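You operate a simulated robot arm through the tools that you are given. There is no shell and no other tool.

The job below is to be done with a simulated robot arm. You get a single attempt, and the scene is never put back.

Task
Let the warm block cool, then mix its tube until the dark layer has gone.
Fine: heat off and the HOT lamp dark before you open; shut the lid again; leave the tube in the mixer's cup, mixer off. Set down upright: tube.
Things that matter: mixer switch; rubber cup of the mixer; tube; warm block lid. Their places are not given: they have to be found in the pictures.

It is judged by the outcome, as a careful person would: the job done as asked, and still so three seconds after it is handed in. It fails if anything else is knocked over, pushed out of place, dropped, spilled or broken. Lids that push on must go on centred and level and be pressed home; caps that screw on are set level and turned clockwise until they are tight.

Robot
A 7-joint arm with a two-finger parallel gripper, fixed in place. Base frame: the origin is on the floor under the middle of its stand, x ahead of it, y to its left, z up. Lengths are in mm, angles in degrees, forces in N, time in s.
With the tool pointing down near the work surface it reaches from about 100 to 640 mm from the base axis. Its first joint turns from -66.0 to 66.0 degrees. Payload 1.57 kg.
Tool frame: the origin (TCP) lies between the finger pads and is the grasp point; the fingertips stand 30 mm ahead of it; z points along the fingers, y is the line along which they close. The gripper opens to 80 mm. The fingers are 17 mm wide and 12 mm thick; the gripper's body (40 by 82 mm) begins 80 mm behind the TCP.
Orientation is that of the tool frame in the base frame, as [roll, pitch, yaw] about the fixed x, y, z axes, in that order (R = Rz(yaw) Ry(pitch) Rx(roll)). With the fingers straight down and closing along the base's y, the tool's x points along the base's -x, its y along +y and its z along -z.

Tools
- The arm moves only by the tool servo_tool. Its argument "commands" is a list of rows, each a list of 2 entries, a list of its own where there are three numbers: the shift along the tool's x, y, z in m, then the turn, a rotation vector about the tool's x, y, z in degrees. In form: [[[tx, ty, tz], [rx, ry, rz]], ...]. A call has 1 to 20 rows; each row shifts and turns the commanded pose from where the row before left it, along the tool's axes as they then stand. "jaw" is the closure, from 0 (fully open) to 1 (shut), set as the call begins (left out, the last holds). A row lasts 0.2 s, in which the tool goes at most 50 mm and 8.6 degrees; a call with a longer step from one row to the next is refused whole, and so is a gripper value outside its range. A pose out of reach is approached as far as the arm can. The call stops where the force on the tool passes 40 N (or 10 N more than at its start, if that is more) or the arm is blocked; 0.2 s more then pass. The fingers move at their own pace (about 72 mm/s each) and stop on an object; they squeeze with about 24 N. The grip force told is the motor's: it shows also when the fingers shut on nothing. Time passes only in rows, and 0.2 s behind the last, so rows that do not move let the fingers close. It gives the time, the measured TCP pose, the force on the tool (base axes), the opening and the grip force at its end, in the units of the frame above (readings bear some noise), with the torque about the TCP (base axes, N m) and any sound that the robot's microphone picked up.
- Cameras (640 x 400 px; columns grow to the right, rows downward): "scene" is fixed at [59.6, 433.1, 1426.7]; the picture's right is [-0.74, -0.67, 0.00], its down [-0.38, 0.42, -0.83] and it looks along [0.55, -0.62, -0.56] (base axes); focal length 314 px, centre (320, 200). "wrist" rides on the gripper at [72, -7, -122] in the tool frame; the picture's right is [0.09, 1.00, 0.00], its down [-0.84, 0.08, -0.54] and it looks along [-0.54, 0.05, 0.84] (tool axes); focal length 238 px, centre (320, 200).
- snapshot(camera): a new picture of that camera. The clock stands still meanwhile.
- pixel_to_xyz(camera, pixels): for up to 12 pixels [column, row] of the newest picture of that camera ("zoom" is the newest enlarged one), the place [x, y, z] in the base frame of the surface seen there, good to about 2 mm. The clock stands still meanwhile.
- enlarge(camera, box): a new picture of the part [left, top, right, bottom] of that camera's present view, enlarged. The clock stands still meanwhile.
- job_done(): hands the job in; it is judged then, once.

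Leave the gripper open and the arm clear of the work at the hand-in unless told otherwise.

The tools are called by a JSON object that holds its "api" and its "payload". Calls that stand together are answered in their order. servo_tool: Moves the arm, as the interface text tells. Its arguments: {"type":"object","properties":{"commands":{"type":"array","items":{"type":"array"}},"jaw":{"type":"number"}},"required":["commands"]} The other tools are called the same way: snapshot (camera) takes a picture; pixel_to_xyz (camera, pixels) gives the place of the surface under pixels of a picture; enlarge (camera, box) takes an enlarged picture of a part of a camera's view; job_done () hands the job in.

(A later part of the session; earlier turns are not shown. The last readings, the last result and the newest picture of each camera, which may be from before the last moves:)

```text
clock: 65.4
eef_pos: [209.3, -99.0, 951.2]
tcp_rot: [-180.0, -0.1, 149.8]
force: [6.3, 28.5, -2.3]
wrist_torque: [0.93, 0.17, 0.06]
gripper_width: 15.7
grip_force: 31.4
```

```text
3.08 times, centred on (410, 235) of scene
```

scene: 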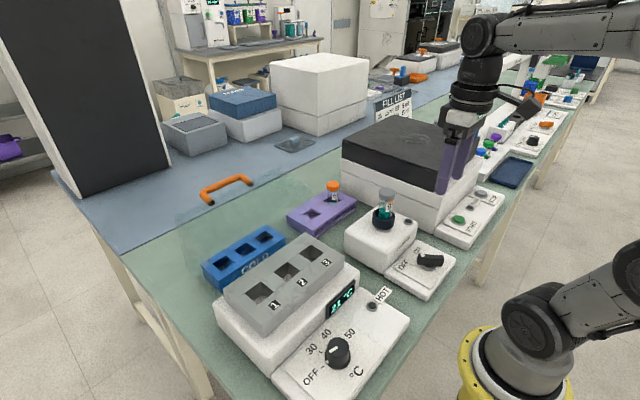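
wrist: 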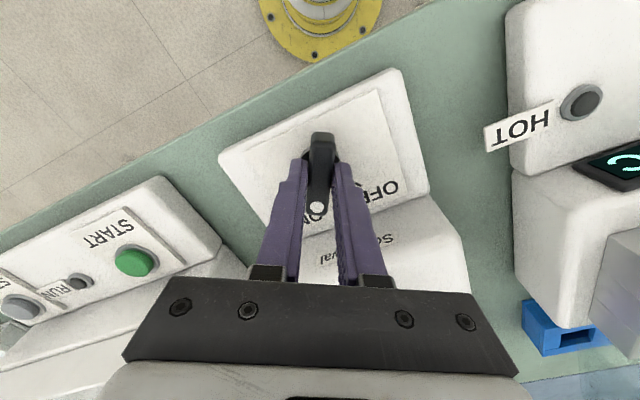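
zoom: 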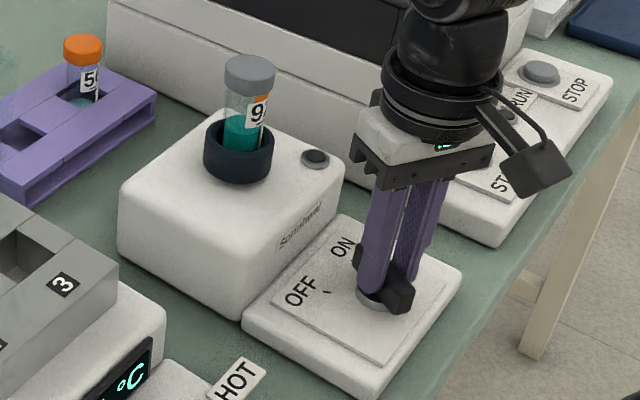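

The lever points to ON. I'll release it gently, rise a bit, and see whether the mixer runs.

{"api": "servo_tool", "payload": {"commands": [[[0, 0, 0], [0, 0, 0]], [[0, 0, 0], [0, 0, 0]], [[0, 0, -0.02], [0, 0, 0]], [[0, 0, -0.03], [0, 0, 0]], [[0, 0, 0], [0, 0, 0]]], "jaw": 0.5}}

{"api": "enlarge", "payload": {"camera": "scene", "box": [340, 170, 480, 300]}}

{"api": "snapshot", "payload": {"camera": "wrist"}}

```text
clock: 66.6
eef_pos: [206.9, -100.9, 1002.5]
tcp_rot: [-179.8, 0.0, 150.0]
force: [0.4, 0.1, -1.2]
wrist_torque: [-0.01, 0.0, -0.01]
gripper_width: 40.0
grip_force: 0.1
```

```text
3.08 times, centred on (410, 235) of scene
```

zoom: 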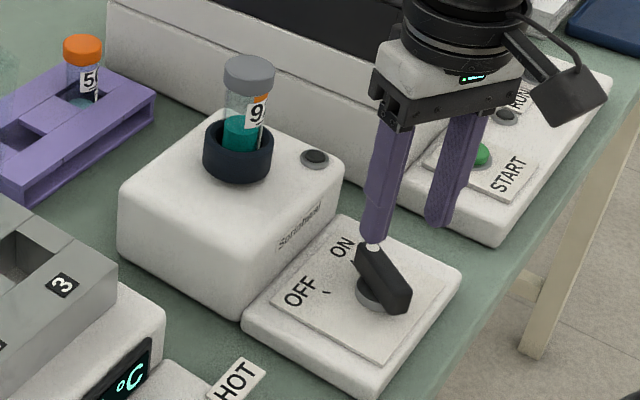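

```text
taken
```

wrist: 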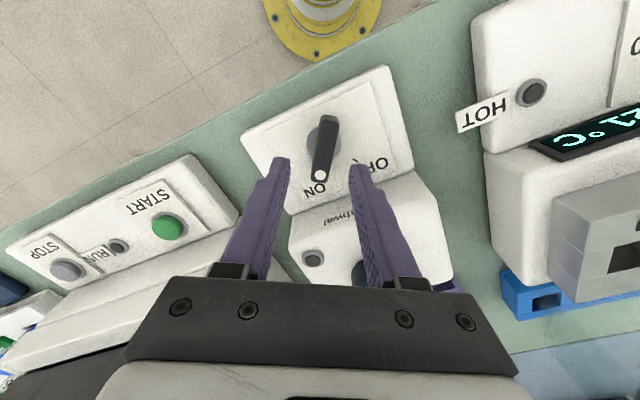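

The lever is at ON, but the small lamp by the cup looks dark and no sound is reported. I'll rise clear, wait two seconds, and compare the tube.

{"api": "servo_tool", "payload": {"commands": [[[0, 0, -0.04], [0, 0, 0]], [[0, 0, -0.04], [0, 0, 0]], [[0, 0, -0.04], [0, 0, 0]], [[0, 0, 0], [0, 0, 0]], [[0, 0, 0], [0, 0, 0]], [[0, 0, 0], [0, 0, 0]], [[0, 0, 0], [0, 0, 0]], [[0, 0, 0], [0, 0, 0]], [[0, 0, 0], [0, 0, 0]], [[0, 0, 0], [0, 0, 0]]]}}

{"api": "enlarge", "payload": {"camera": "scene", "box": [354, 180, 424, 240]}}

{"api": "snapshot", "payload": {"camera": "wrist"}}

```text
clock: 68.8
eef_pos: [207.7, -102.0, 1124.1]
tcp_rot: [-179.8, 0.0, 149.9]
force: [-0.5, -0.7, 0.2]
wrist_torque: [-0.02, 0.0, -0.02]
gripper_width: 40.2
grip_force: 0.0
```

```text
6.67 times, centred on (389, 210) of scene
```

zoom: 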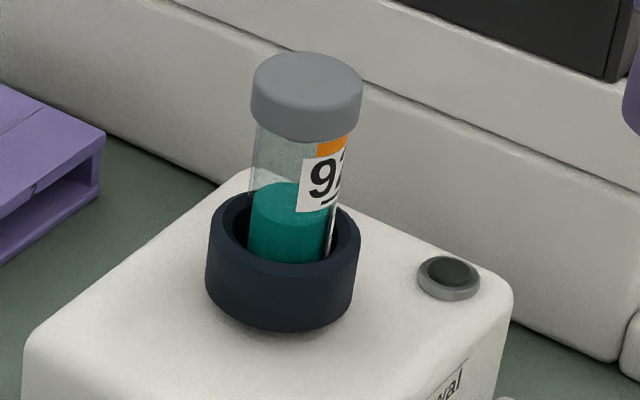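

```text
taken
```

wrist: 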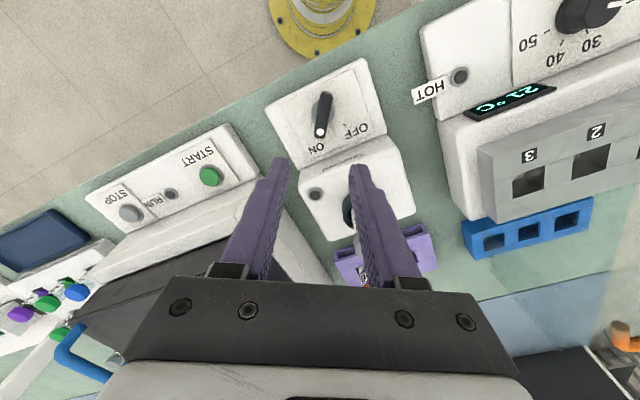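

The mixer doesn't run with only the switch on. The cup is springy, so this mixer likely runs when the tube is pressed down into the cup. I'll measure the cap's present position and go back to hold and press the tube.

{"api": "pixel_to_xyz", "payload": {"camera": "zoom", "pixels": [[307, 75], [260, 75], [355, 78], [307, 58], [307, 100], [280, 230], [235, 210], [345, 225], [450, 270]]}}

{"api": "servo_tool", "payload": {"commands": [[[0, 0, 0], [0, 0, -7.5]], [[0, 0, 0], [0, 0, -7.5]], [[0, 0, 0], [0, 0, -7.5]], [[0, 0, 0], [0, 0, -7.5]], [[-0.025, 0, -0.02], [0, 0, 0]], [[-0.025, 0.0, -0.02], [0, 0, 0]], [[0, 0, 0], [0, 0, 0]]], "jaw": 0.25}}

{"api": "snapshot", "payload": {"camera": "wrist"}}

{"api": "enlarge", "payload": {"camera": "wrist", "box": [270, 90, 370, 190]}}

```text
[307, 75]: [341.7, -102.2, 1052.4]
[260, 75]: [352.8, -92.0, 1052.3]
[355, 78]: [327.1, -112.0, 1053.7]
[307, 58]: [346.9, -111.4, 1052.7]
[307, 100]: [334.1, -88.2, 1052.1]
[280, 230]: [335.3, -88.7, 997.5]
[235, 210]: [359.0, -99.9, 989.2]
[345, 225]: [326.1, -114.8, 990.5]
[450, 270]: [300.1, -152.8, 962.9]
```

```text
clock: 70.4
eef_pos: [260.3, -99.5, 1161.3]
tcp_rot: [-179.9, -0.1, -179.8]
force: [-0.1, -0.4, 0.4]
wrist_torque: [0.0, 0.01, 0.01]
gripper_width: 59.8
grip_force: 0.0
```

```text
taken
```

wrist: 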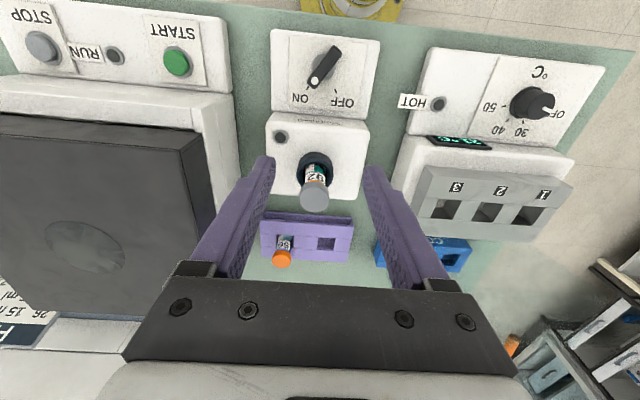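

```text
4.00 times, centred on (320, 140) of wrist
```

zoom: 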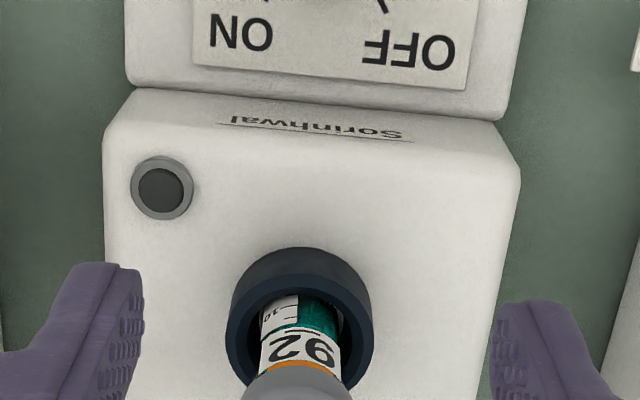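

The cap's centre is at about (340.3,−100.5) with its top at z≈1052.5. I'll move over it and come down to z≈1046.

{"api": "servo_tool", "payload": {"commands": [[[-0.04, -0.0005, 0], [0, 0, 0]], [[-0.04, -0.0005, 0], [0, 0, 0]], [[0, 0, 0.035], [0, 0, 0]], [[0, 0, 0.035], [0, 0, 0]], [[0, 0, 0], [0, 0, 0]]]}}

{"api": "snapshot", "payload": {"camera": "wrist"}}

```text
clock: 71.6
eef_pos: [339.9, -99.5, 1091.3]
tcp_rot: [-179.9, -0.1, -180.0]
force: [0.5, 0.8, 0.2]
wrist_torque: [0.01, 0.0, 0.01]
gripper_width: 60.0
grip_force: 0.2
```

```text
taken
```

wrist: 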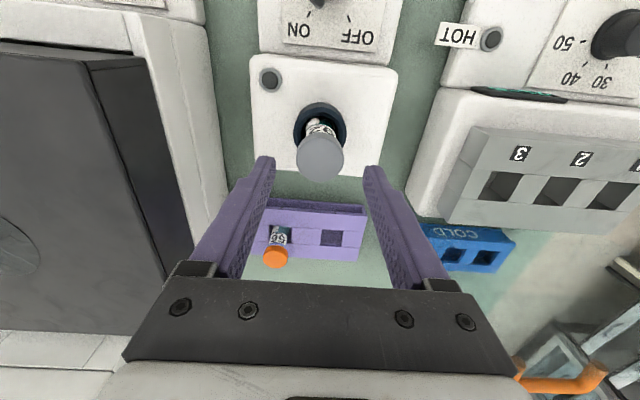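

The cap is centred at column ~320. I'll descend 46 mm and close on the cap.

{"api": "servo_tool", "payload": {"commands": [[[0, 0, 0.02], [0, 0, 0]], [[0, 0, 0.016], [0, 0, 0]], [[0, 0, 0.01], [0, 0, 0]], [[0, 0, 0], [0, 0, 0]]]}}

{"api": "servo_tool", "payload": {"commands": [[[0, 0, 0], [0, 0, 0]], [[0, 0, 0], [0, 0, 0]], [[0, 0, 0], [0, 0, 0]]], "jaw": 1}}

```text
clock: 72.6
eef_pos: [339.7, -100.6, 1044.8]
tcp_rot: [-179.9, -0.1, 180.0]
force: [0.3, 0.2, 0.5]
wrist_torque: [-0.01, 0.02, 0.04]
gripper_width: 60.1
grip_force: 0.2
```

```text
clock: 73.4
eef_pos: [339.2, -98.9, 1045.5]
tcp_rot: [-180.0, -0.2, -180.0]
force: [-0.1, -0.5, -0.3]
wrist_torque: [0.03, 0.02, 0.0]
gripper_width: 34.5
grip_force: 24.3
```

The cap is held. I'll press down in small steps, listening for the mixer and watching its lamp.

{"api": "servo_tool", "payload": {"commands": [[[0, 0, 0.002], [0, 0, 0]], [[0, 0, 0.002], [0, 0, 0]], [[0, 0, 0.0015], [0, 0, 0]], [[0, 0, 0], [0, 0, 0]]]}}

{"api": "enlarge", "payload": {"camera": "scene", "box": [354, 180, 424, 240]}}

```text
clock: 74.4
eef_pos: [339.6, -99.0, 1039.9]
tcp_rot: [-179.8, -0.1, -180.0]
force: [0.4, 2.7, 5.6]
wrist_torque: [0.18, 0.03, -0.02]
gripper_width: 34.5
grip_force: 24.1
```

```text
6.67 times, centred on (389, 210) of scene
```

zoom: 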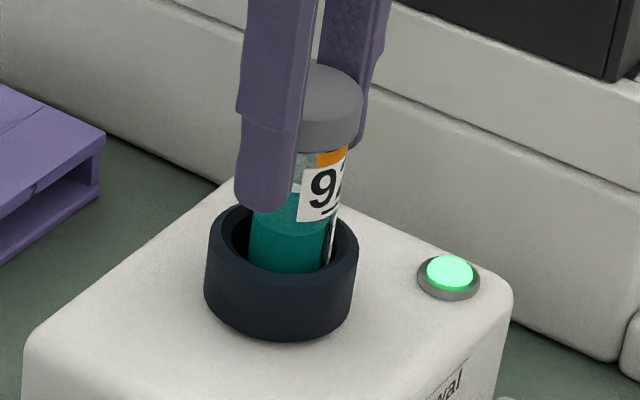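

The lamp by the cup now glows green: pressing the tube runs the mixer. I'll hold it pressed here for 4 seconds.

{"api": "servo_tool", "payload": {"commands": [[[0, 0, 0], [0, 0, 0]], [[0, 0, 0], [0, 0, 0]], [[0, 0, 0], [0, 0, 0]], [[0, 0, 0], [0, 0, 0]], [[0, 0, 0], [0, 0, 0]], [[0, 0, 0], [0, 0, 0]], [[0, 0, 0], [0, 0, 0]], [[0, 0, 0], [0, 0, 0]], [[0, 0, 0], [0, 0, 0]], [[0, 0, 0], [0, 0, 0]], [[0, 0, 0], [0, 0, 0]], [[0, 0, 0], [0, 0, 0]], [[0, 0, 0], [0, 0, 0]], [[0, 0, 0], [0, 0, 0]], [[0, 0, 0], [0, 0, 0]], [[0, 0, 0], [0, 0, 0]], [[0, 0, 0], [0, 0, 0]], [[0, 0, 0], [0, 0, 0]], [[0, 0, 0], [0, 0, 0]], [[0, 0, 0], [0, 0, 0]]]}}

{"api": "enlarge", "payload": {"camera": "scene", "box": [354, 180, 424, 240]}}

{"api": "enlarge", "payload": {"camera": "wrist", "box": [270, 90, 370, 190]}}

```text
clock: 78.6
eef_pos: [339.1, -100.5, 1041.8]
tcp_rot: [-179.9, -0.1, 180.0]
force: [0.0, -0.7, 6.5]
wrist_torque: [-0.02, 0.03, 0.0]
gripper_width: 34.9
grip_force: 24.1
```

```text
6.67 times, centred on (389, 210) of scene
```

zoom: 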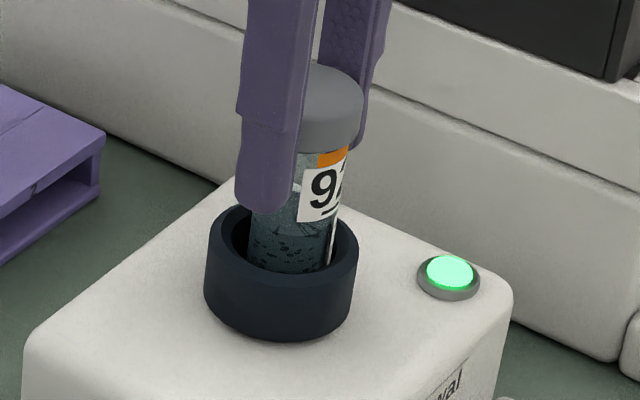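

```text
4.00 times, centred on (320, 140) of wrist
```

zoom: 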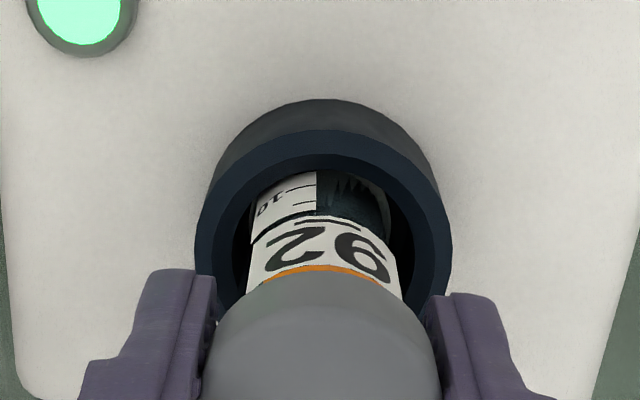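

The contents are being stirred: dark flecks are spread through the liquid but not yet even. I'll hold for 4 more seconds.

{"api": "servo_tool", "payload": {"commands": [[[0, 0, 0], [0, 0, 0]], [[0, 0, 0], [0, 0, 0]], [[0, 0, 0], [0, 0, 0]], [[0, 0, 0], [0, 0, 0]], [[0, 0, 0], [0, 0, 0]], [[0, 0, 0], [0, 0, 0]], [[0, 0, 0], [0, 0, 0]], [[0, 0, 0], [0, 0, 0]], [[0, 0, 0], [0, 0, 0]], [[0, 0, 0], [0, 0, 0]], [[0, 0, 0], [0, 0, 0]], [[0, 0, 0], [0, 0, 0]], [[0, 0, 0], [0, 0, 0]], [[0, 0, 0], [0, 0, 0]], [[0, 0, 0], [0, 0, 0]], [[0, 0, 0], [0, 0, 0]], [[0, 0, 0], [0, 0, 0]], [[0, 0, 0], [0, 0, 0]], [[0, 0, 0], [0, 0, 0]], [[0, 0, 0], [0, 0, 0]]]}}

{"api": "enlarge", "payload": {"camera": "scene", "box": [354, 180, 424, 240]}}

```text
clock: 82.8
eef_pos: [338.1, -100.8, 1040.8]
tcp_rot: [-180.0, -0.1, -180.0]
force: [0.9, 0.6, 4.4]
wrist_torque: [0.07, 0.01, 0.01]
gripper_width: 34.9
grip_force: 23.8
```

```text
6.67 times, centred on (389, 210) of scene
```

zoom: 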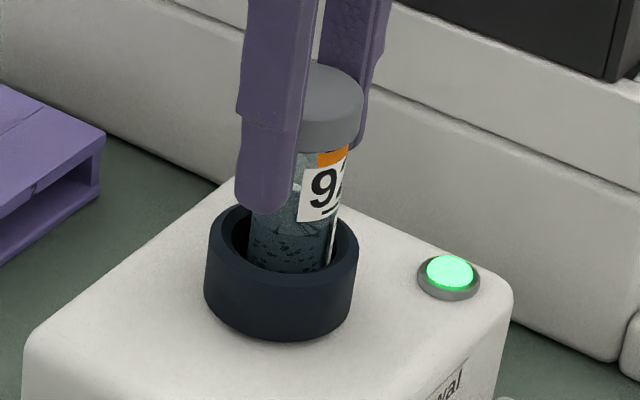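

Still speckled, perhaps less so near the top. I'll look at it enlarged and hold on for 4 more seconds.

{"api": "enlarge", "payload": {"camera": "scene", "box": [368, 198, 396, 222]}}

{"api": "servo_tool", "payload": {"commands": [[[0, 0, 0], [0, 0, 0]], [[0, 0, 0], [0, 0, 0]], [[0, 0, 0], [0, 0, 0]], [[0, 0, 0], [0, 0, 0]], [[0, 0, 0], [0, 0, 0]], [[0, 0, 0], [0, 0, 0]], [[0, 0, 0], [0, 0, 0]], [[0, 0, 0], [0, 0, 0]], [[0, 0, 0], [0, 0, 0]], [[0, 0, 0], [0, 0, 0]], [[0, 0, 0], [0, 0, 0]], [[0, 0, 0], [0, 0, 0]], [[0, 0, 0], [0, 0, 0]], [[0, 0, 0], [0, 0, 0]], [[0, 0, 0], [0, 0, 0]], [[0, 0, 0], [0, 0, 0]], [[0, 0, 0], [0, 0, 0]], [[0, 0, 0], [0, 0, 0]], [[0, 0, 0], [0, 0, 0]], [[0, 0, 0], [0, 0, 0]]]}}

{"api": "enlarge", "payload": {"camera": "scene", "box": [368, 198, 396, 222]}}

```text
16.00 times, centred on (382, 210) of scene
```

zoom: 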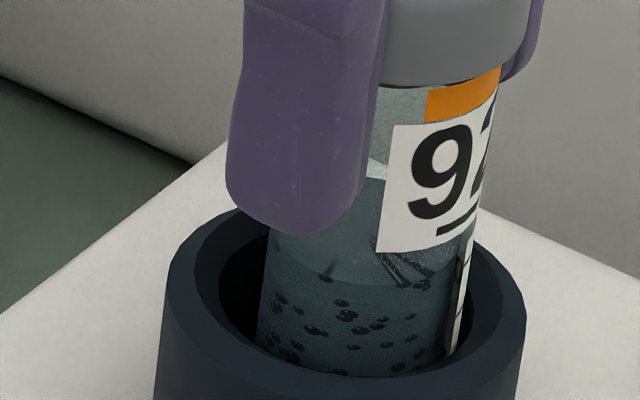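

```text
clock: 87.0
eef_pos: [338.1, -100.2, 1040.5]
tcp_rot: [-179.8, -0.1, 180.0]
force: [-0.3, -1.1, 3.2]
wrist_torque: [0.01, 0.0, -0.03]
gripper_width: 34.5
grip_force: 24.6
```

```text
16.00 times, centred on (382, 210) of scene
```

zoom: 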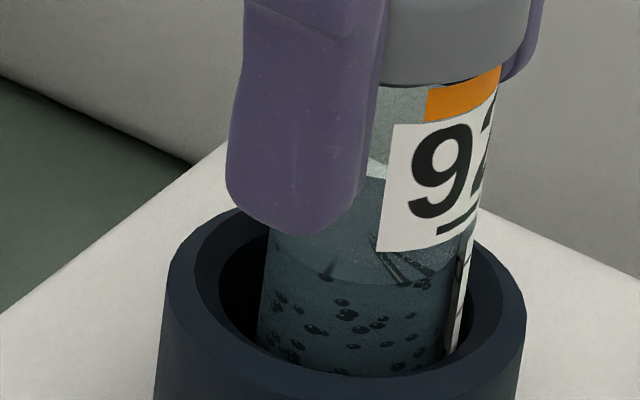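

The look no longer changes between 8 s and 12 s of mixing: one even blue-grey colour with small bubbles. To judge the bottom I'll lift the tube straight up 35 mm and look.

{"api": "servo_tool", "payload": {"commands": [[[0, 0, -0.006], [0, 0, 0]], [[0, 0, -0.01], [0, 0, 0]], [[0, 0, -0.012], [0, 0, 0]], [[0, 0, -0.012], [0, 0, 0]], [[0, 0, 0], [0, 0, 0]]]}}

{"api": "enlarge", "payload": {"camera": "scene", "box": [354, 180, 424, 240]}}

{"api": "enlarge", "payload": {"camera": "scene", "box": [368, 188, 400, 218]}}

```text
clock: 88.2
eef_pos: [339.1, -99.8, 1080.9]
tcp_rot: [-179.9, -0.1, -179.9]
force: [0.5, 0.5, -0.1]
wrist_torque: [0.03, 0.01, 0.01]
gripper_width: 34.7
grip_force: 24.3
```

```text
6.67 times, centred on (389, 210) of scene
```

zoom: 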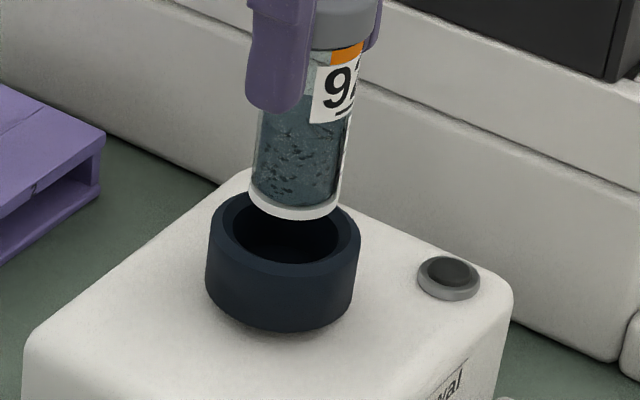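

```text
13.33 times, centred on (384, 203) of scene
```

zoom: 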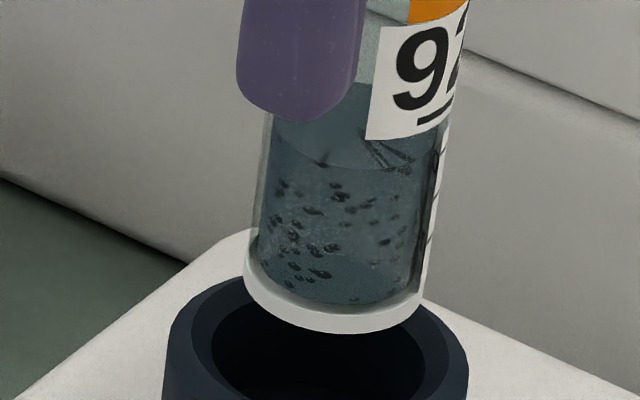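

The lamp went dark on lifting, and the dark bottom layer is gone: the colour is even from top to bottom, with a few fine flecks. I'll lower it back along the same path and mix 5 more seconds to be sure.

{"api": "servo_tool", "payload": {"commands": [[[0, 0, 0.01], [0, 0, 0]], [[0, 0, 0.01], [0, 0, 0]], [[0, 0, 0.008], [0, 0, 0]], [[0, 0, 0.006], [0, 0, 0]], [[0, 0, 0.004], [0, 0, 0]], [[0, 0, 0.002], [0, 0, 0]], [[0, 0, 0], [0, 0, 0]], [[0, 0, 0], [0, 0, 0]]]}}

{"api": "enlarge", "payload": {"camera": "scene", "box": [354, 180, 424, 240]}}

```text
clock: 90.0
eef_pos: [338.4, -100.9, 1041.1]
tcp_rot: [-179.8, 0.0, 179.9]
force: [0.9, -1.4, 2.6]
wrist_torque: [-0.05, -0.13, 0.03]
gripper_width: 34.7
grip_force: 24.2
```

```text
6.67 times, centred on (389, 210) of scene
```

zoom: 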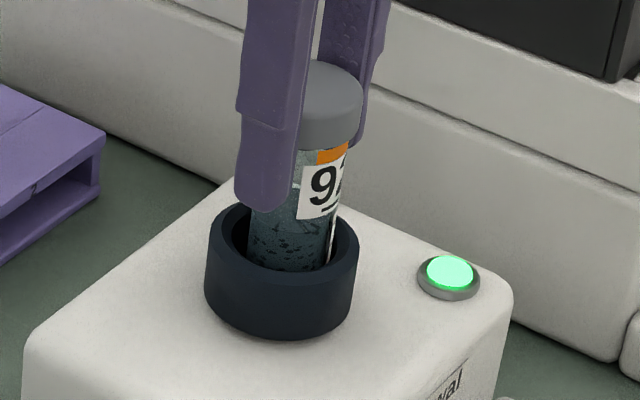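

The lamp is green again. I'll hold for 4 more seconds.

{"api": "servo_tool", "payload": {"commands": [[[0, 0, 0], [0, 0, 0]], [[0, 0, 0], [0, 0, 0]], [[0, 0, 0], [0, 0, 0]], [[0, 0, 0], [0, 0, 0]], [[0, 0, 0], [0, 0, 0]], [[0, 0, 0], [0, 0, 0]], [[0, 0, 0], [0, 0, 0]], [[0, 0, 0], [0, 0, 0]], [[0, 0, 0], [0, 0, 0]], [[0, 0, 0], [0, 0, 0]], [[0, 0, 0], [0, 0, 0]], [[0, 0, 0], [0, 0, 0]], [[0, 0, 0], [0, 0, 0]], [[0, 0, 0], [0, 0, 0]], [[0, 0, 0], [0, 0, 0]], [[0, 0, 0], [0, 0, 0]], [[0, 0, 0], [0, 0, 0]], [[0, 0, 0], [0, 0, 0]], [[0, 0, 0], [0, 0, 0]], [[0, 0, 0], [0, 0, 0]]]}}

{"api": "enlarge", "payload": {"camera": "scene", "box": [368, 198, 396, 222]}}

```text
clock: 94.2
eef_pos: [338.9, -101.2, 1040.6]
tcp_rot: [180.0, 0.0, -179.9]
force: [0.2, 0.8, 1.7]
wrist_torque: [0.06, 0.02, -0.03]
gripper_width: 34.7
grip_force: 24.2
```

```text
16.00 times, centred on (382, 210) of scene
```

zoom: 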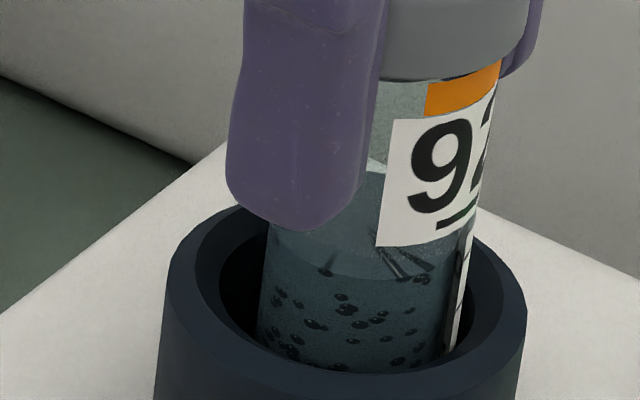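

No further change, so it's mixed. I'll ease up 5 mm so the cup springs back, check the lamp, and then let go.

{"api": "servo_tool", "payload": {"commands": [[[0, 0, -0.002], [0, 0, 0]], [[0, 0, -0.002], [0, 0, 0]], [[0, 0, -0.001], [0, 0, 0]], [[0, 0, 0], [0, 0, 0]]]}}

{"api": "enlarge", "payload": {"camera": "scene", "box": [354, 180, 424, 240]}}

```text
clock: 95.2
eef_pos: [339.8, -101.7, 1047.2]
tcp_rot: [-179.8, -0.2, 180.0]
force: [0.1, -0.1, -0.4]
wrist_torque: [0.0, 0.03, 0.01]
gripper_width: 34.5
grip_force: 23.7
```

```text
6.67 times, centred on (389, 210) of scene
```

zoom: 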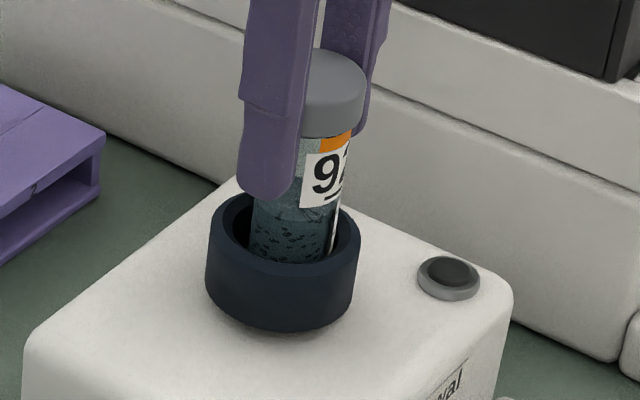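

The lamp is dark, with the cup back up. The tube may hang about 1 mm above the cup floor, so I lower 1.5 mm and open the fingers.

{"api": "servo_tool", "payload": {"commands": [[[0, 0, 0.0015], [0, 0, 0]], [[0, 0, 0], [0, 0, 0]]]}}

{"api": "servo_tool", "payload": {"commands": [[[0, 0, 0], [0, 0, 0]], [[0, 0, 0], [0, 0, 0]], [[0, 0, 0], [0, 0, 0]]], "jaw": 0.25}}

{"api": "enlarge", "payload": {"camera": "scene", "box": [354, 180, 424, 240]}}

```text
clock: 95.8
eef_pos: [338.7, -100.7, 1044.7]
tcp_rot: [-179.9, -0.1, 180.0]
force: [-0.1, -0.3, -0.2]
wrist_torque: [-0.01, 0.06, -0.01]
gripper_width: 34.7
grip_force: 24.1
```

```text
clock: 96.6
eef_pos: [339.4, -101.3, 1044.8]
tcp_rot: [-179.9, 0.0, 180.0]
force: [0.4, 0.0, 0.0]
wrist_torque: [-0.03, 0.03, -0.02]
gripper_width: 60.0
grip_force: 0.1
```

```text
6.67 times, centred on (389, 210) of scene
```

zoom: 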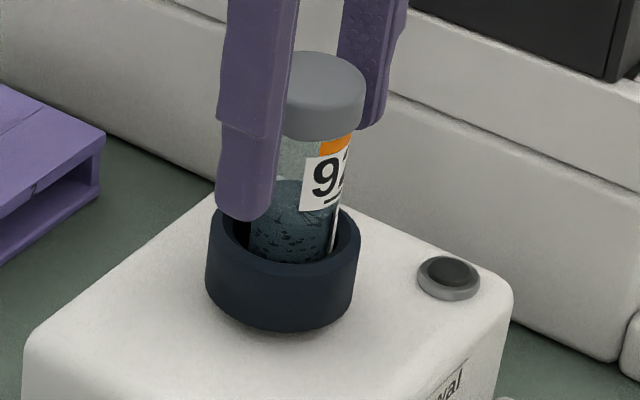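

The tube stands upright in the cup. I'll rise straight up and go back to the switch, with the tool turned to yaw 150 to match the lever at ON.

{"api": "servo_tool", "payload": {"commands": [[[0, 0, -0.015], [0, 0, 0]], [[0, 0, -0.025], [0, 0, 0]], [[0, 0, -0.03], [0, 0, 0]], [[0, 0, -0.035], [0, 0, 0]], [[0.043, 0.0005, 0], [0, 0, 0]], [[0.043, 0.0005, 0], [0, 0, 0]], [[0.043, 0.0005, 0], [0, 0, 0]], [[0, 0, 0], [0, 0, 7.5]], [[0, 0, 0], [0, 0, 7.5]], [[0, 0, 0], [0, 0, 7.5]], [[0, 0, 0], [0, 0, 7.5]], [[0, 0, 0.04], [0, 0, 0]], [[0, 0, 0.04], [0, 0, 0]], [[0, 0, 0.04], [0, 0, 0]], [[0, 0, 0.025], [0, 0, 0]], [[0, 0, 0], [0, 0, 0]]], "jaw": 0.25}}

{"api": "snapshot", "payload": {"camera": "wrist"}}

{"api": "enlarge", "payload": {"camera": "scene", "box": [340, 170, 480, 300]}}

```text
clock: 100.0
eef_pos: [211.3, -101.9, 1005.0]
tcp_rot: [-179.9, 0.1, 150.0]
force: [-0.1, -0.4, -0.1]
wrist_torque: [0.01, 0.02, -0.03]
gripper_width: 59.9
grip_force: 0.0
```

```text
taken
```

wrist: 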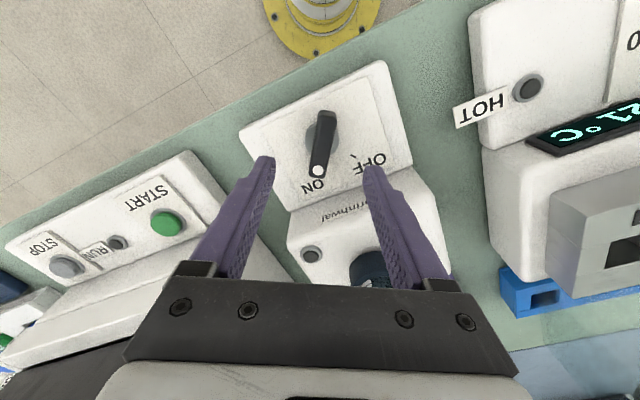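

```text
3.08 times, centred on (410, 235) of scene
```

zoom: 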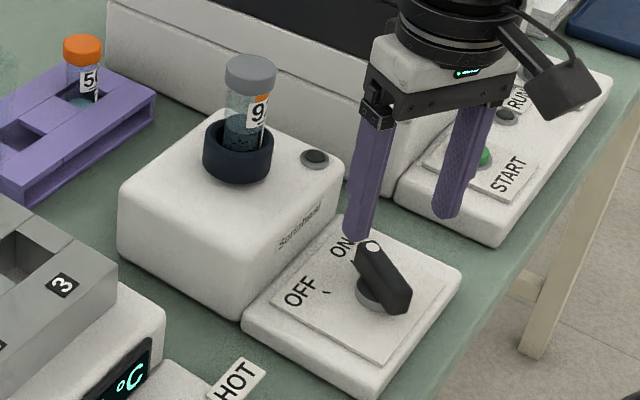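

The lever is aligned within a few degrees at ON. I'll narrow the fingers to 40 mm and lower to z≈953, above the collar.

{"api": "servo_tool", "payload": {"commands": [[[0.001, 0.001, 0], [0, 0, 0]], [[0, 0, 0.02], [0, 0, 0]], [[0, 0, 0.02], [0, 0, 0]], [[0, 0, 0.012], [0, 0, 0]], [[0, 0, 0], [0, 0, 0]]], "jaw": 0.5}}

{"api": "servo_tool", "payload": {"commands": [[[0, 0, 0], [0, 0, 0]], [[0, 0, 0], [0, 0, 0]], [[0, 0, 0], [0, 0, 0]]], "jaw": 1}}

```text
clock: 101.2
eef_pos: [209.6, -99.7, 951.5]
tcp_rot: [-179.8, 0.0, 150.0]
force: [1.0, -1.3, -1.6]
wrist_torque: [0.01, 0.05, 0.0]
gripper_width: 39.9
grip_force: 0.1
```

```text
clock: 102.0
eef_pos: [210.6, -98.6, 952.9]
tcp_rot: [-179.9, 0.0, 150.0]
force: [1.2, 3.3, -3.1]
wrist_torque: [0.24, -0.09, 0.01]
gripper_width: 15.7
grip_force: 31.5
```

The lever is held (15.7 mm). I'll turn it 60° counter-clockwise back to OFF, in two parts.

{"api": "servo_tool", "payload": {"commands": [[[0, 0, 0], [0, 0, -8]], [[0, 0, 0], [0, 0, -8]], [[0, 0, 0], [0, 0, -8]], [[0, 0, 0], [0, 0, -8]]]}}

{"api": "servo_tool", "payload": {"commands": [[[0, 0, 0], [0, 0, -8]], [[0, 0, 0], [0, 0, -8]], [[0, 0, 0], [0, 0, -8]], [[0, 0, 0], [0, 0, -6]]]}}

{"api": "snapshot", "payload": {"camera": "wrist"}}

```text
clock: 103.0
eef_pos: [210.4, -99.2, 952.7]
tcp_rot: [-179.8, 0.0, -177.8]
force: [0.4, -27.2, -28.2]
wrist_torque: [-0.27, 0.05, -0.06]
gripper_width: 15.9
grip_force: 31.6
```

```text
clock: 104.0
eef_pos: [210.0, -100.6, 954.0]
tcp_rot: [-179.7, -0.2, -147.6]
force: [-1.9, -36.2, -20.2]
wrist_torque: [-0.35, 0.06, -0.04]
gripper_width: 15.6
grip_force: 31.4
```

```text
taken
```

wrist: 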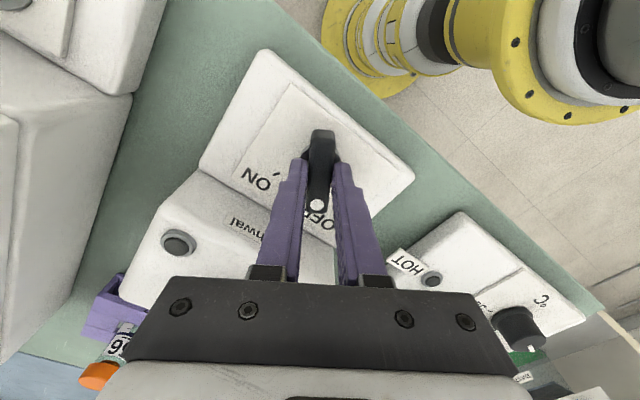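

The lever points to OFF again (+32°). I'll release it and rise, then check.

{"api": "servo_tool", "payload": {"commands": [[[0, 0, 0], [0, 0, 0]], [[0, 0, 0], [0, 0, 0]], [[0, 0, -0.02], [0, 0, 0]], [[0, 0, -0.04], [0, 0, 0]], [[0, 0, -0.045], [0, 0, 0]], [[0, 0, -0.045], [0, 0, 0]], [[0, 0, -0.045], [0, 0, 0]], [[0, 0, 0], [0, 0, 0]]], "jaw": 0.5}}

{"api": "snapshot", "payload": {"camera": "wrist"}}

{"api": "enlarge", "payload": {"camera": "scene", "box": [340, 170, 480, 300]}}

{"api": "snapshot", "payload": {"camera": "scene"}}

```text
clock: 105.8
eef_pos: [209.9, -99.3, 1149.2]
tcp_rot: [-179.8, -0.1, -148.0]
force: [-0.5, -0.6, -0.4]
wrist_torque: [0.02, 0.0, -0.01]
gripper_width: 40.4
grip_force: 0.0
```

```text
taken
```

wrist: 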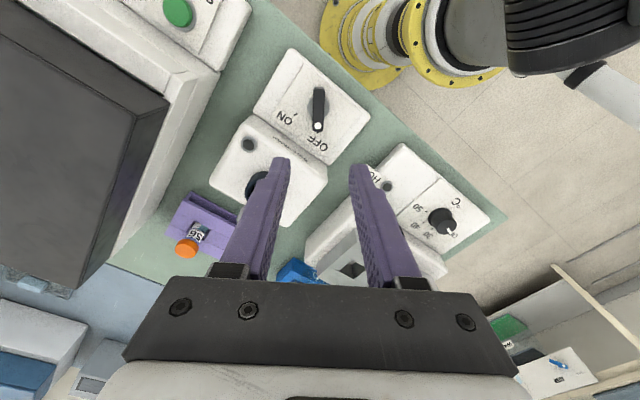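

```text
3.08 times, centred on (410, 235) of scene
```

zoom: 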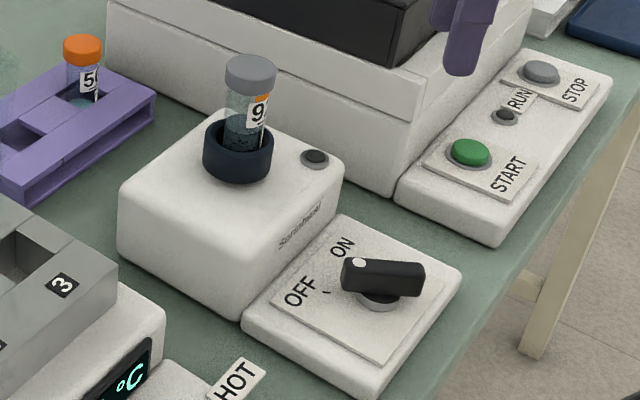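

```text
taken
```

scene: 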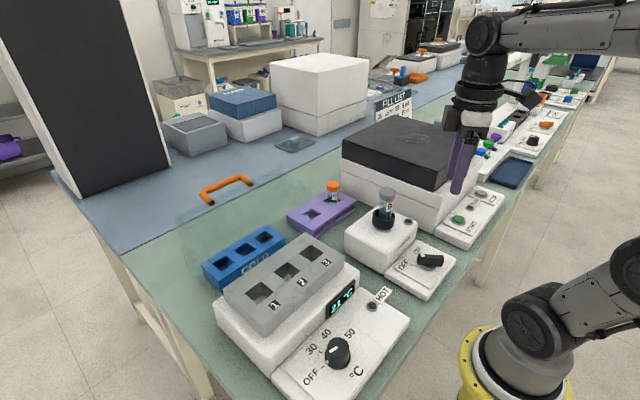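

The switch is at OFF with the lamp dark and the tube upright in the cup. Next comes the lid, whose handle bar is at about (553,172,1101) with the lid at ~80°. I'll raise, turn back to yaw 180 and travel high to a point in front of the bar.

{"api": "servo_tool", "payload": {"commands": [[[0, 0, -0.04], [0, 0, 0]], [[0, 0, -0.04], [0, 0, 0]], [[0, 0, 0], [0, 0, 8]], [[0, 0, 0], [0, 0, 8]], [[0, 0, 0], [0, 0, 8]], [[0, 0, 0], [0, 0, 8]], [[-0.0288, 0.0339, 0], [0, 0, 0]], [[-0.0288, 0.0339, 0], [0, 0, 0]], [[-0.0288, 0.0339, 0], [0, 0, 0]], [[-0.0288, 0.0339, 0], [0, 0, 0]], [[-0.0288, 0.0339, 0], [0, 0, 0]], [[-0.0288, 0.0339, 0], [0, 0, 0]], [[-0.0288, 0.0339, 0], [0, 0, 0]], [[-0.0288, 0.0339, 0], [0, 0, 0]], [[0, 0, 0], [0, 0, 0]]], "jaw": 0.65}}

{"api": "servo_tool", "payload": {"commands": [[[0, 0, 0], [0, 0, 8.182]], [[0, 0, 0], [0, 0, 8.182]], [[0, 0, 0], [0, 0, 8.182]], [[0, 0, 0], [0, 0, 8.182]], [[0, 0, 0], [0, 0, 8.182]], [[0, 0, 0], [0, 0, 8.182]], [[0, 0, 0], [0, 0, 8.182]], [[0, 0, 0], [0, 0, 8.182]], [[0, 0, 0], [0, 0, 8.182]], [[0, 0, 0], [0, 0, 8.182]], [[0, 0, 0], [0, 0, 8.18]], [[0, 0, 0], [-6, 0, 0]], [[0, 0, 0], [-6, 0, 0]], [[0, 0, 0], [0, 0, 0]]]}}

{"api": "snapshot", "payload": {"camera": "scene"}}

{"api": "snapshot", "payload": {"camera": "wrist"}}

```text
clock: 109.0
eef_pos: [440.3, 174.4, 1228.8]
tcp_rot: [-179.9, -0.1, 180.0]
force: [-0.3, 0.5, 0.3]
wrist_torque: [-0.02, 0.0, 0.01]
gripper_width: 28.0
grip_force: 0.1
```

```text
clock: 112.0
eef_pos: [440.1, 173.2, 1226.8]
tcp_rot: [168.0, 0.1, 90.0]
force: [-0.2, 0.5, -0.3]
wrist_torque: [0.0, -0.03, 0.01]
gripper_width: 28.2
grip_force: 0.0
```

```text
taken
```

scene: 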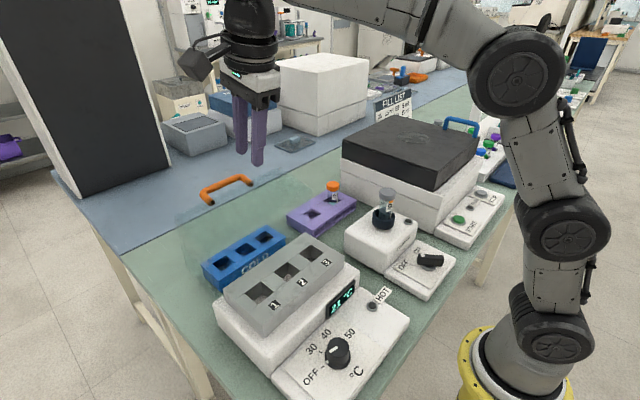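

```text
taken
```

wrist: 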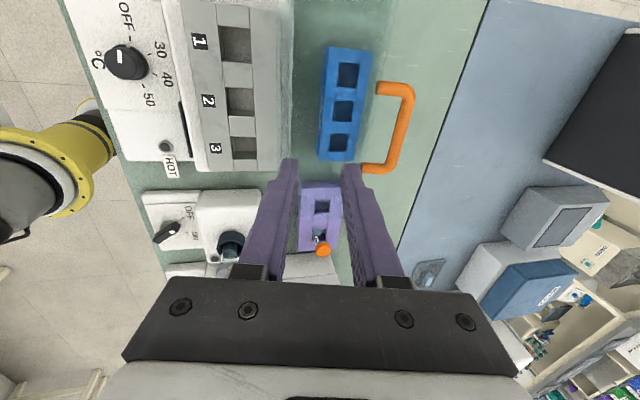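

The tool is at yaw 90, leaning 12° outward, parallel to the open lid plate. I'll measure the bar exactly.

{"api": "pixel_to_xyz", "payload": {"camera": "wrist", "pixels": [[403, 125], [396, 150], [409, 105], [400, 140], [385, 88], [370, 168]]}}

{"api": "pixel_to_xyz", "payload": {"camera": "scene", "pixels": [[225, 184], [215, 188], [235, 181], [225, 182], [225, 187], [207, 197]]}}

```text
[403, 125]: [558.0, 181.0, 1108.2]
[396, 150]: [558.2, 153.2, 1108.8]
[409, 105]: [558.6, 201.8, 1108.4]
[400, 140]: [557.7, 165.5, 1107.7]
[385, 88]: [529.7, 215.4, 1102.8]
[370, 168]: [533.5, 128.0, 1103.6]
```

```text
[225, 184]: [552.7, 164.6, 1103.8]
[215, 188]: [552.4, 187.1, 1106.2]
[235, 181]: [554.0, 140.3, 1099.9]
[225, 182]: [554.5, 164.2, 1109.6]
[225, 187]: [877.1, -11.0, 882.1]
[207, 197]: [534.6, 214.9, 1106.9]
```

The bar's centre is at about (556,172,1101.5). I'll move to a point 75 mm behind it along the tool axis and look down at it.

{"api": "servo_tool", "payload": {"commands": [[[-0.0004, 0.0291, 0.0189], [0, 0, 0]], [[-0.0004, 0.0291, 0.0189], [0, 0, 0]], [[-0.0004, 0.0291, 0.0189], [0, 0, 0]], [[0, 0, 0], [0, 0, 0]]]}}

{"api": "snapshot", "payload": {"camera": "wrist"}}

{"api": "enlarge", "payload": {"camera": "scene", "box": [160, 80, 320, 220]}}

```text
clock: 113.0
eef_pos: [538.5, 172.1, 1189.5]
tcp_rot: [168.1, 0.2, 90.0]
force: [-0.2, 0.3, -0.3]
wrist_torque: [0.0, 0.02, -0.02]
gripper_width: 28.0
grip_force: 0.1
```

```text
taken
```

wrist: 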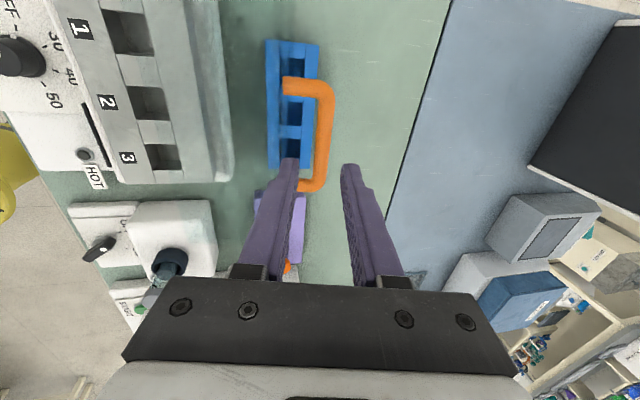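

```text
2.86 times, centred on (240, 150) of scene
```

zoom: 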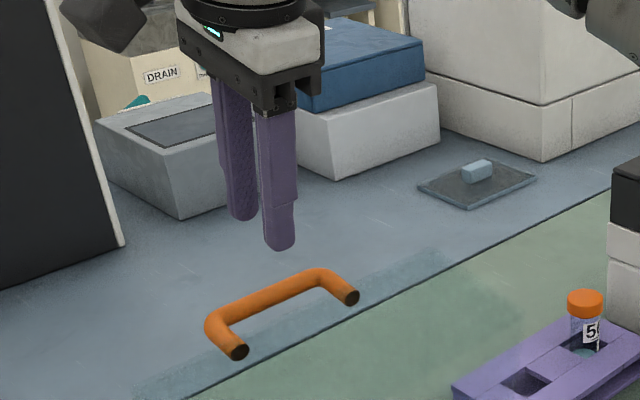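

The bar shows at column ~325, so it is a few mm to the +x side of the finger midline. I'll measure it once more from here.

{"api": "pixel_to_xyz", "payload": {"camera": "wrist", "pixels": [[319, 140], [322, 140], [325, 140], [329, 140], [332, 140], [327, 120], [324, 160], [326, 130]]}}

{"api": "enlarge", "payload": {"camera": "wrist", "box": [270, 80, 380, 200]}}

```text
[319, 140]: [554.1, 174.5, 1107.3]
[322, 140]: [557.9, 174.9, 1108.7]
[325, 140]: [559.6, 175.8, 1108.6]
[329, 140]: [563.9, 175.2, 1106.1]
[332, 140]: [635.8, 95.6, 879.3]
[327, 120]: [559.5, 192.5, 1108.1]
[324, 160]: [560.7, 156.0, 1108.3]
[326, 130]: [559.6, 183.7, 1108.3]
```

```text
3.33 times, centred on (325, 140) of wrist
```

zoom: 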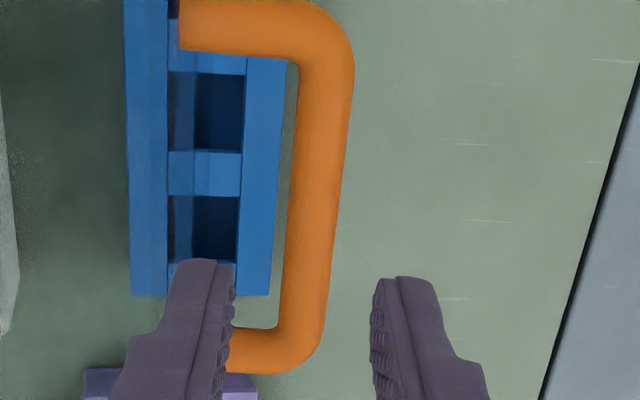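

The bar centre is about (558.5,172,1101.7). I'll shift +2.5 mm along the closing line and advance 50 mm, stopping just short of the bar to check.

{"api": "servo_tool", "payload": {"commands": [[[0, 0.0025, 0], [0, 0, 0]], [[0, 0, 0.02], [0, 0, 0]], [[0, 0, 0.02], [0, 0, 0]], [[0, 0, 0.01], [0, 0, 0]], [[0, 0, 0], [0, 0, 0]]]}}

{"api": "snapshot", "payload": {"camera": "wrist"}}

{"api": "enlarge", "payload": {"camera": "scene", "box": [170, 120, 290, 220]}}

```text
clock: 114.2
eef_pos: [551.4, 175.1, 1141.5]
tcp_rot: [168.0, 0.0, 90.2]
force: [0.6, -0.4, 0.7]
wrist_torque: [-0.03, -0.02, 0.03]
gripper_width: 28.3
grip_force: 0.0
```

```text
taken
```

wrist: 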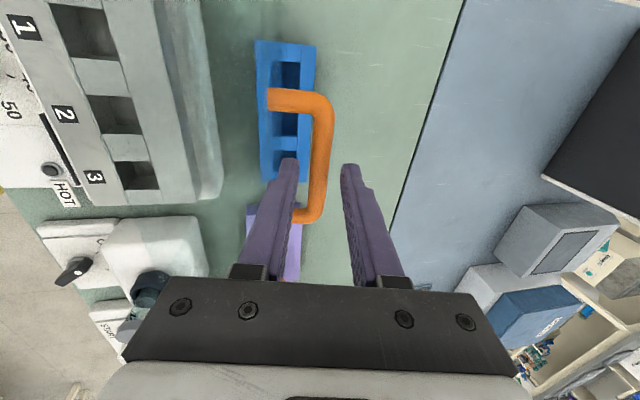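

```text
4.00 times, centred on (230, 170) of scene
```

zoom: 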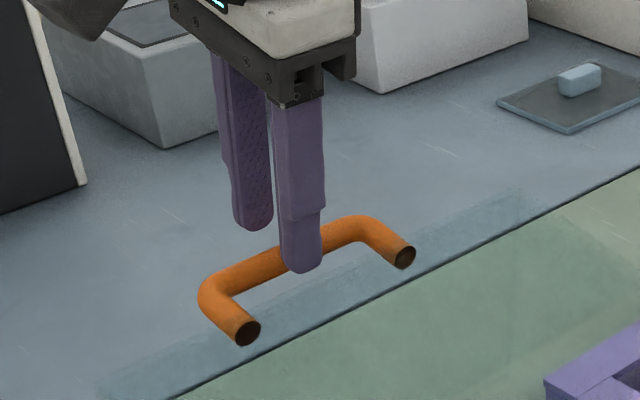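

The bar is centred between the fingers (column ~321). I'll advance the last 25 mm and close.

{"api": "servo_tool", "payload": {"commands": [[[0, 0, 0.01], [0, 0, 0]], [[0, 0, 0.01], [0, 0, 0]], [[0, 0, 0.005], [0, 0, 0]], [[0, 0, 0], [0, 0, 0]]]}}

{"api": "servo_tool", "payload": {"commands": [[[0, 0, 0], [0, 0, 0]], [[0, 0, 0], [0, 0, 0]], [[0, 0, 0], [0, 0, 0]]], "jaw": 1}}

{"api": "snapshot", "payload": {"camera": "wrist"}}

```text
clock: 115.2
eef_pos: [554.9, 173.2, 1116.0]
tcp_rot: [168.1, 0.1, 90.0]
force: [0.4, -0.5, -0.2]
wrist_torque: [-0.04, -0.03, 0.01]
gripper_width: 27.8
grip_force: 0.1
```

```text
clock: 116.0
eef_pos: [555.8, 172.7, 1115.8]
tcp_rot: [168.0, 0.1, 90.1]
force: [2.7, -0.1, 1.8]
wrist_torque: [-0.02, -0.12, -0.01]
gripper_width: 13.8
grip_force: 29.9
```

```text
taken
```

wrist: 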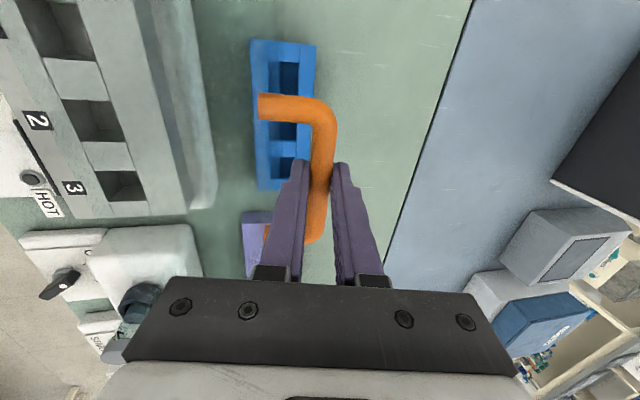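

The bar is held. I'll reverse the swing about the refitted hinge (450.4, 957.6), radius ≈180. The first 12° of closing comes now.

{"api": "servo_tool", "payload": {"commands": [[[0, -0.00637, -0.00692], [0, 0, 0]], [[0, -0.00673, -0.00658], [0, 0, 0]], [[0, -0.00706, -0.00622], [0, 0, 0]], [[0, -0.00737, -0.00585], [0, 0, 0]], [[0, 0, 0], [0, 0, 0]]]}}

```text
clock: 117.2
eef_pos: [523.7, 173.0, 1136.3]
tcp_rot: [167.9, 0.1, 90.1]
force: [2.8, 3.6, 4.3]
wrist_torque: [0.21, -0.12, 0.02]
gripper_width: 13.7
grip_force: 30.3
```

Forces are low, so the arc fits well. The next 30° follows.

{"api": "servo_tool", "payload": {"commands": [[[0, -0.00767, -0.00545], [0, 0, 0]], [[0, -0.00794, -0.00505], [0, 0, 0]], [[0, -0.0082, -0.00462], [0, 0, 0]], [[0, -0.00843, -0.00419], [0, 0, 0]], [[0, -0.00864, -0.00374], [0, 0, 0]], [[0, -0.00882, -0.00329], [0, 0, 0]], [[0, -0.00898, -0.00281], [0, 0, 0]], [[0, -0.00912, -0.00235], [0, 0, 0]], [[0, -0.00922, -0.00186], [0, 0, 0]], [[0, -0.00931, -0.00138], [0, 0, 0]], [[0, 0, 0], [0, 0, 0]]]}}

```text
clock: 119.6
eef_pos: [430.8, 171.7, 1152.9]
tcp_rot: [168.2, 0.3, 90.0]
force: [1.6, 1.9, -4.7]
wrist_torque: [0.0, -0.12, -0.02]
gripper_width: 13.6
grip_force: 30.2
```

Still very low force. The next 18° follows.

{"api": "servo_tool", "payload": {"commands": [[[0, -0.00937, -0.00089], [0, 0, 0]], [[0, -0.0094, -0.00039], [0, 0, 0]], [[0, -0.00941, 9e-05], [0, 0, 0]], [[0, -0.0094, 0.0006], [0, 0, 0]], [[0, -0.00935, 0.00108], [0, 0, 0]], [[0, -0.00928, 0.00156], [0, 0, 0]], [[0, 0, 0], [0, 0, 0]]]}}

{"api": "snapshot", "payload": {"camera": "wrist"}}

{"api": "snapshot", "payload": {"camera": "scene"}}

```text
clock: 121.2
eef_pos: [376.6, 172.1, 1139.2]
tcp_rot: [168.1, 0.2, 90.1]
force: [0.3, -2.8, -0.8]
wrist_torque: [0.0, -0.11, -0.11]
gripper_width: 13.6
grip_force: 30.3
```

```text
taken
```

wrist: 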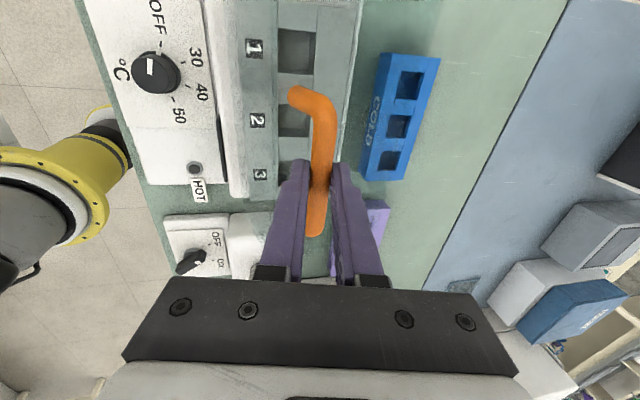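

```text
taken
```

scene: 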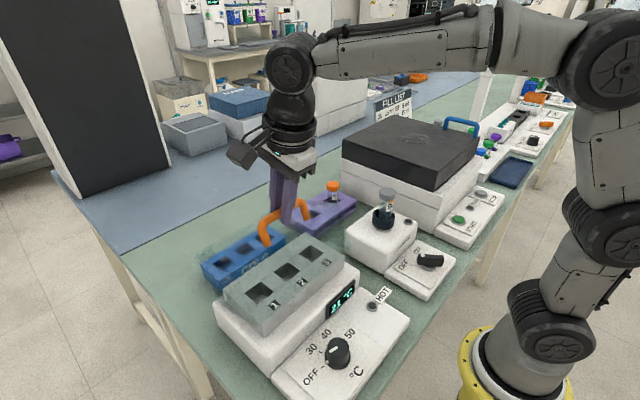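

The lid is about 21° from shut and the forces are near zero. I'll lower it a further 15°, more slowly.

{"api": "servo_tool", "payload": {"commands": [[[0, -0.0046, 0.00102], [0, 0, 0]], [[0, -0.0046, 0.00103], [0, 0, 0]], [[0, -0.00454, 0.00127], [0, 0, 0]], [[0, -0.00453, 0.00127], [0, 0, 0]], [[0, -0.00447, 0.0015], [0, 0, 0]], [[0, -0.00446, 0.0015], [0, 0, 0]], [[0, -0.00438, 0.00173], [0, 0, 0]], [[0, -0.00437, 0.00173], [0, 0, 0]], [[0, -0.00428, 0.00196], [0, 0, 0]], [[0, -0.00427, 0.00196], [0, 0, 0]], [[0, 0, 0], [0, 0, 0]]]}}

```text
clock: 123.6
eef_pos: [335.9, 171.8, 1114.3]
tcp_rot: [168.1, 0.1, 90.1]
force: [-0.4, 4.0, -1.3]
wrist_torque: [0.38, -0.07, 0.03]
gripper_width: 13.5
grip_force: 29.8
```

Nearly shut, with about 6° left. I'll continue in small steps until the lid rests.

{"api": "servo_tool", "payload": {"commands": [[[0, -0.00418, 0.00218], [0, 0, 0]], [[0, -0.00417, 0.00218], [0, 0, 0]], [[0, -0.0026, 0.00154], [0, 0, 0]], [[0, -0.0026, 0.00154], [0, 0, 0]], [[0, 0, 0], [0, 0, 0]]]}}

{"api": "enlarge", "payload": {"camera": "scene", "box": [190, 200, 400, 350]}}

```text
clock: 124.8
eef_pos: [323.7, 172.3, 1104.1]
tcp_rot: [168.0, 0.2, 90.1]
force: [2.1, 7.7, -3.6]
wrist_torque: [0.16, -0.13, 0.0]
gripper_width: 13.7
grip_force: 30.0
```

```text
2.67 times, centred on (295, 275) of scene
```

zoom: 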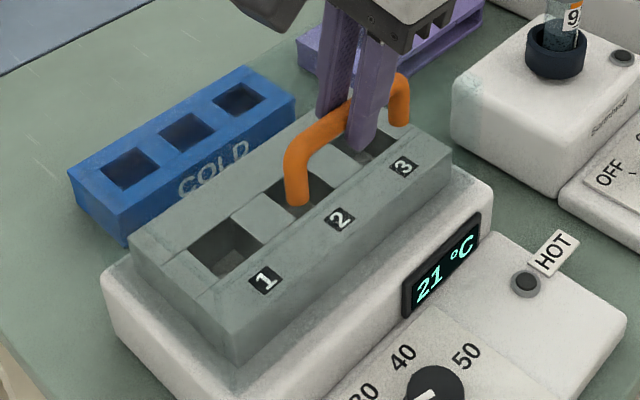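

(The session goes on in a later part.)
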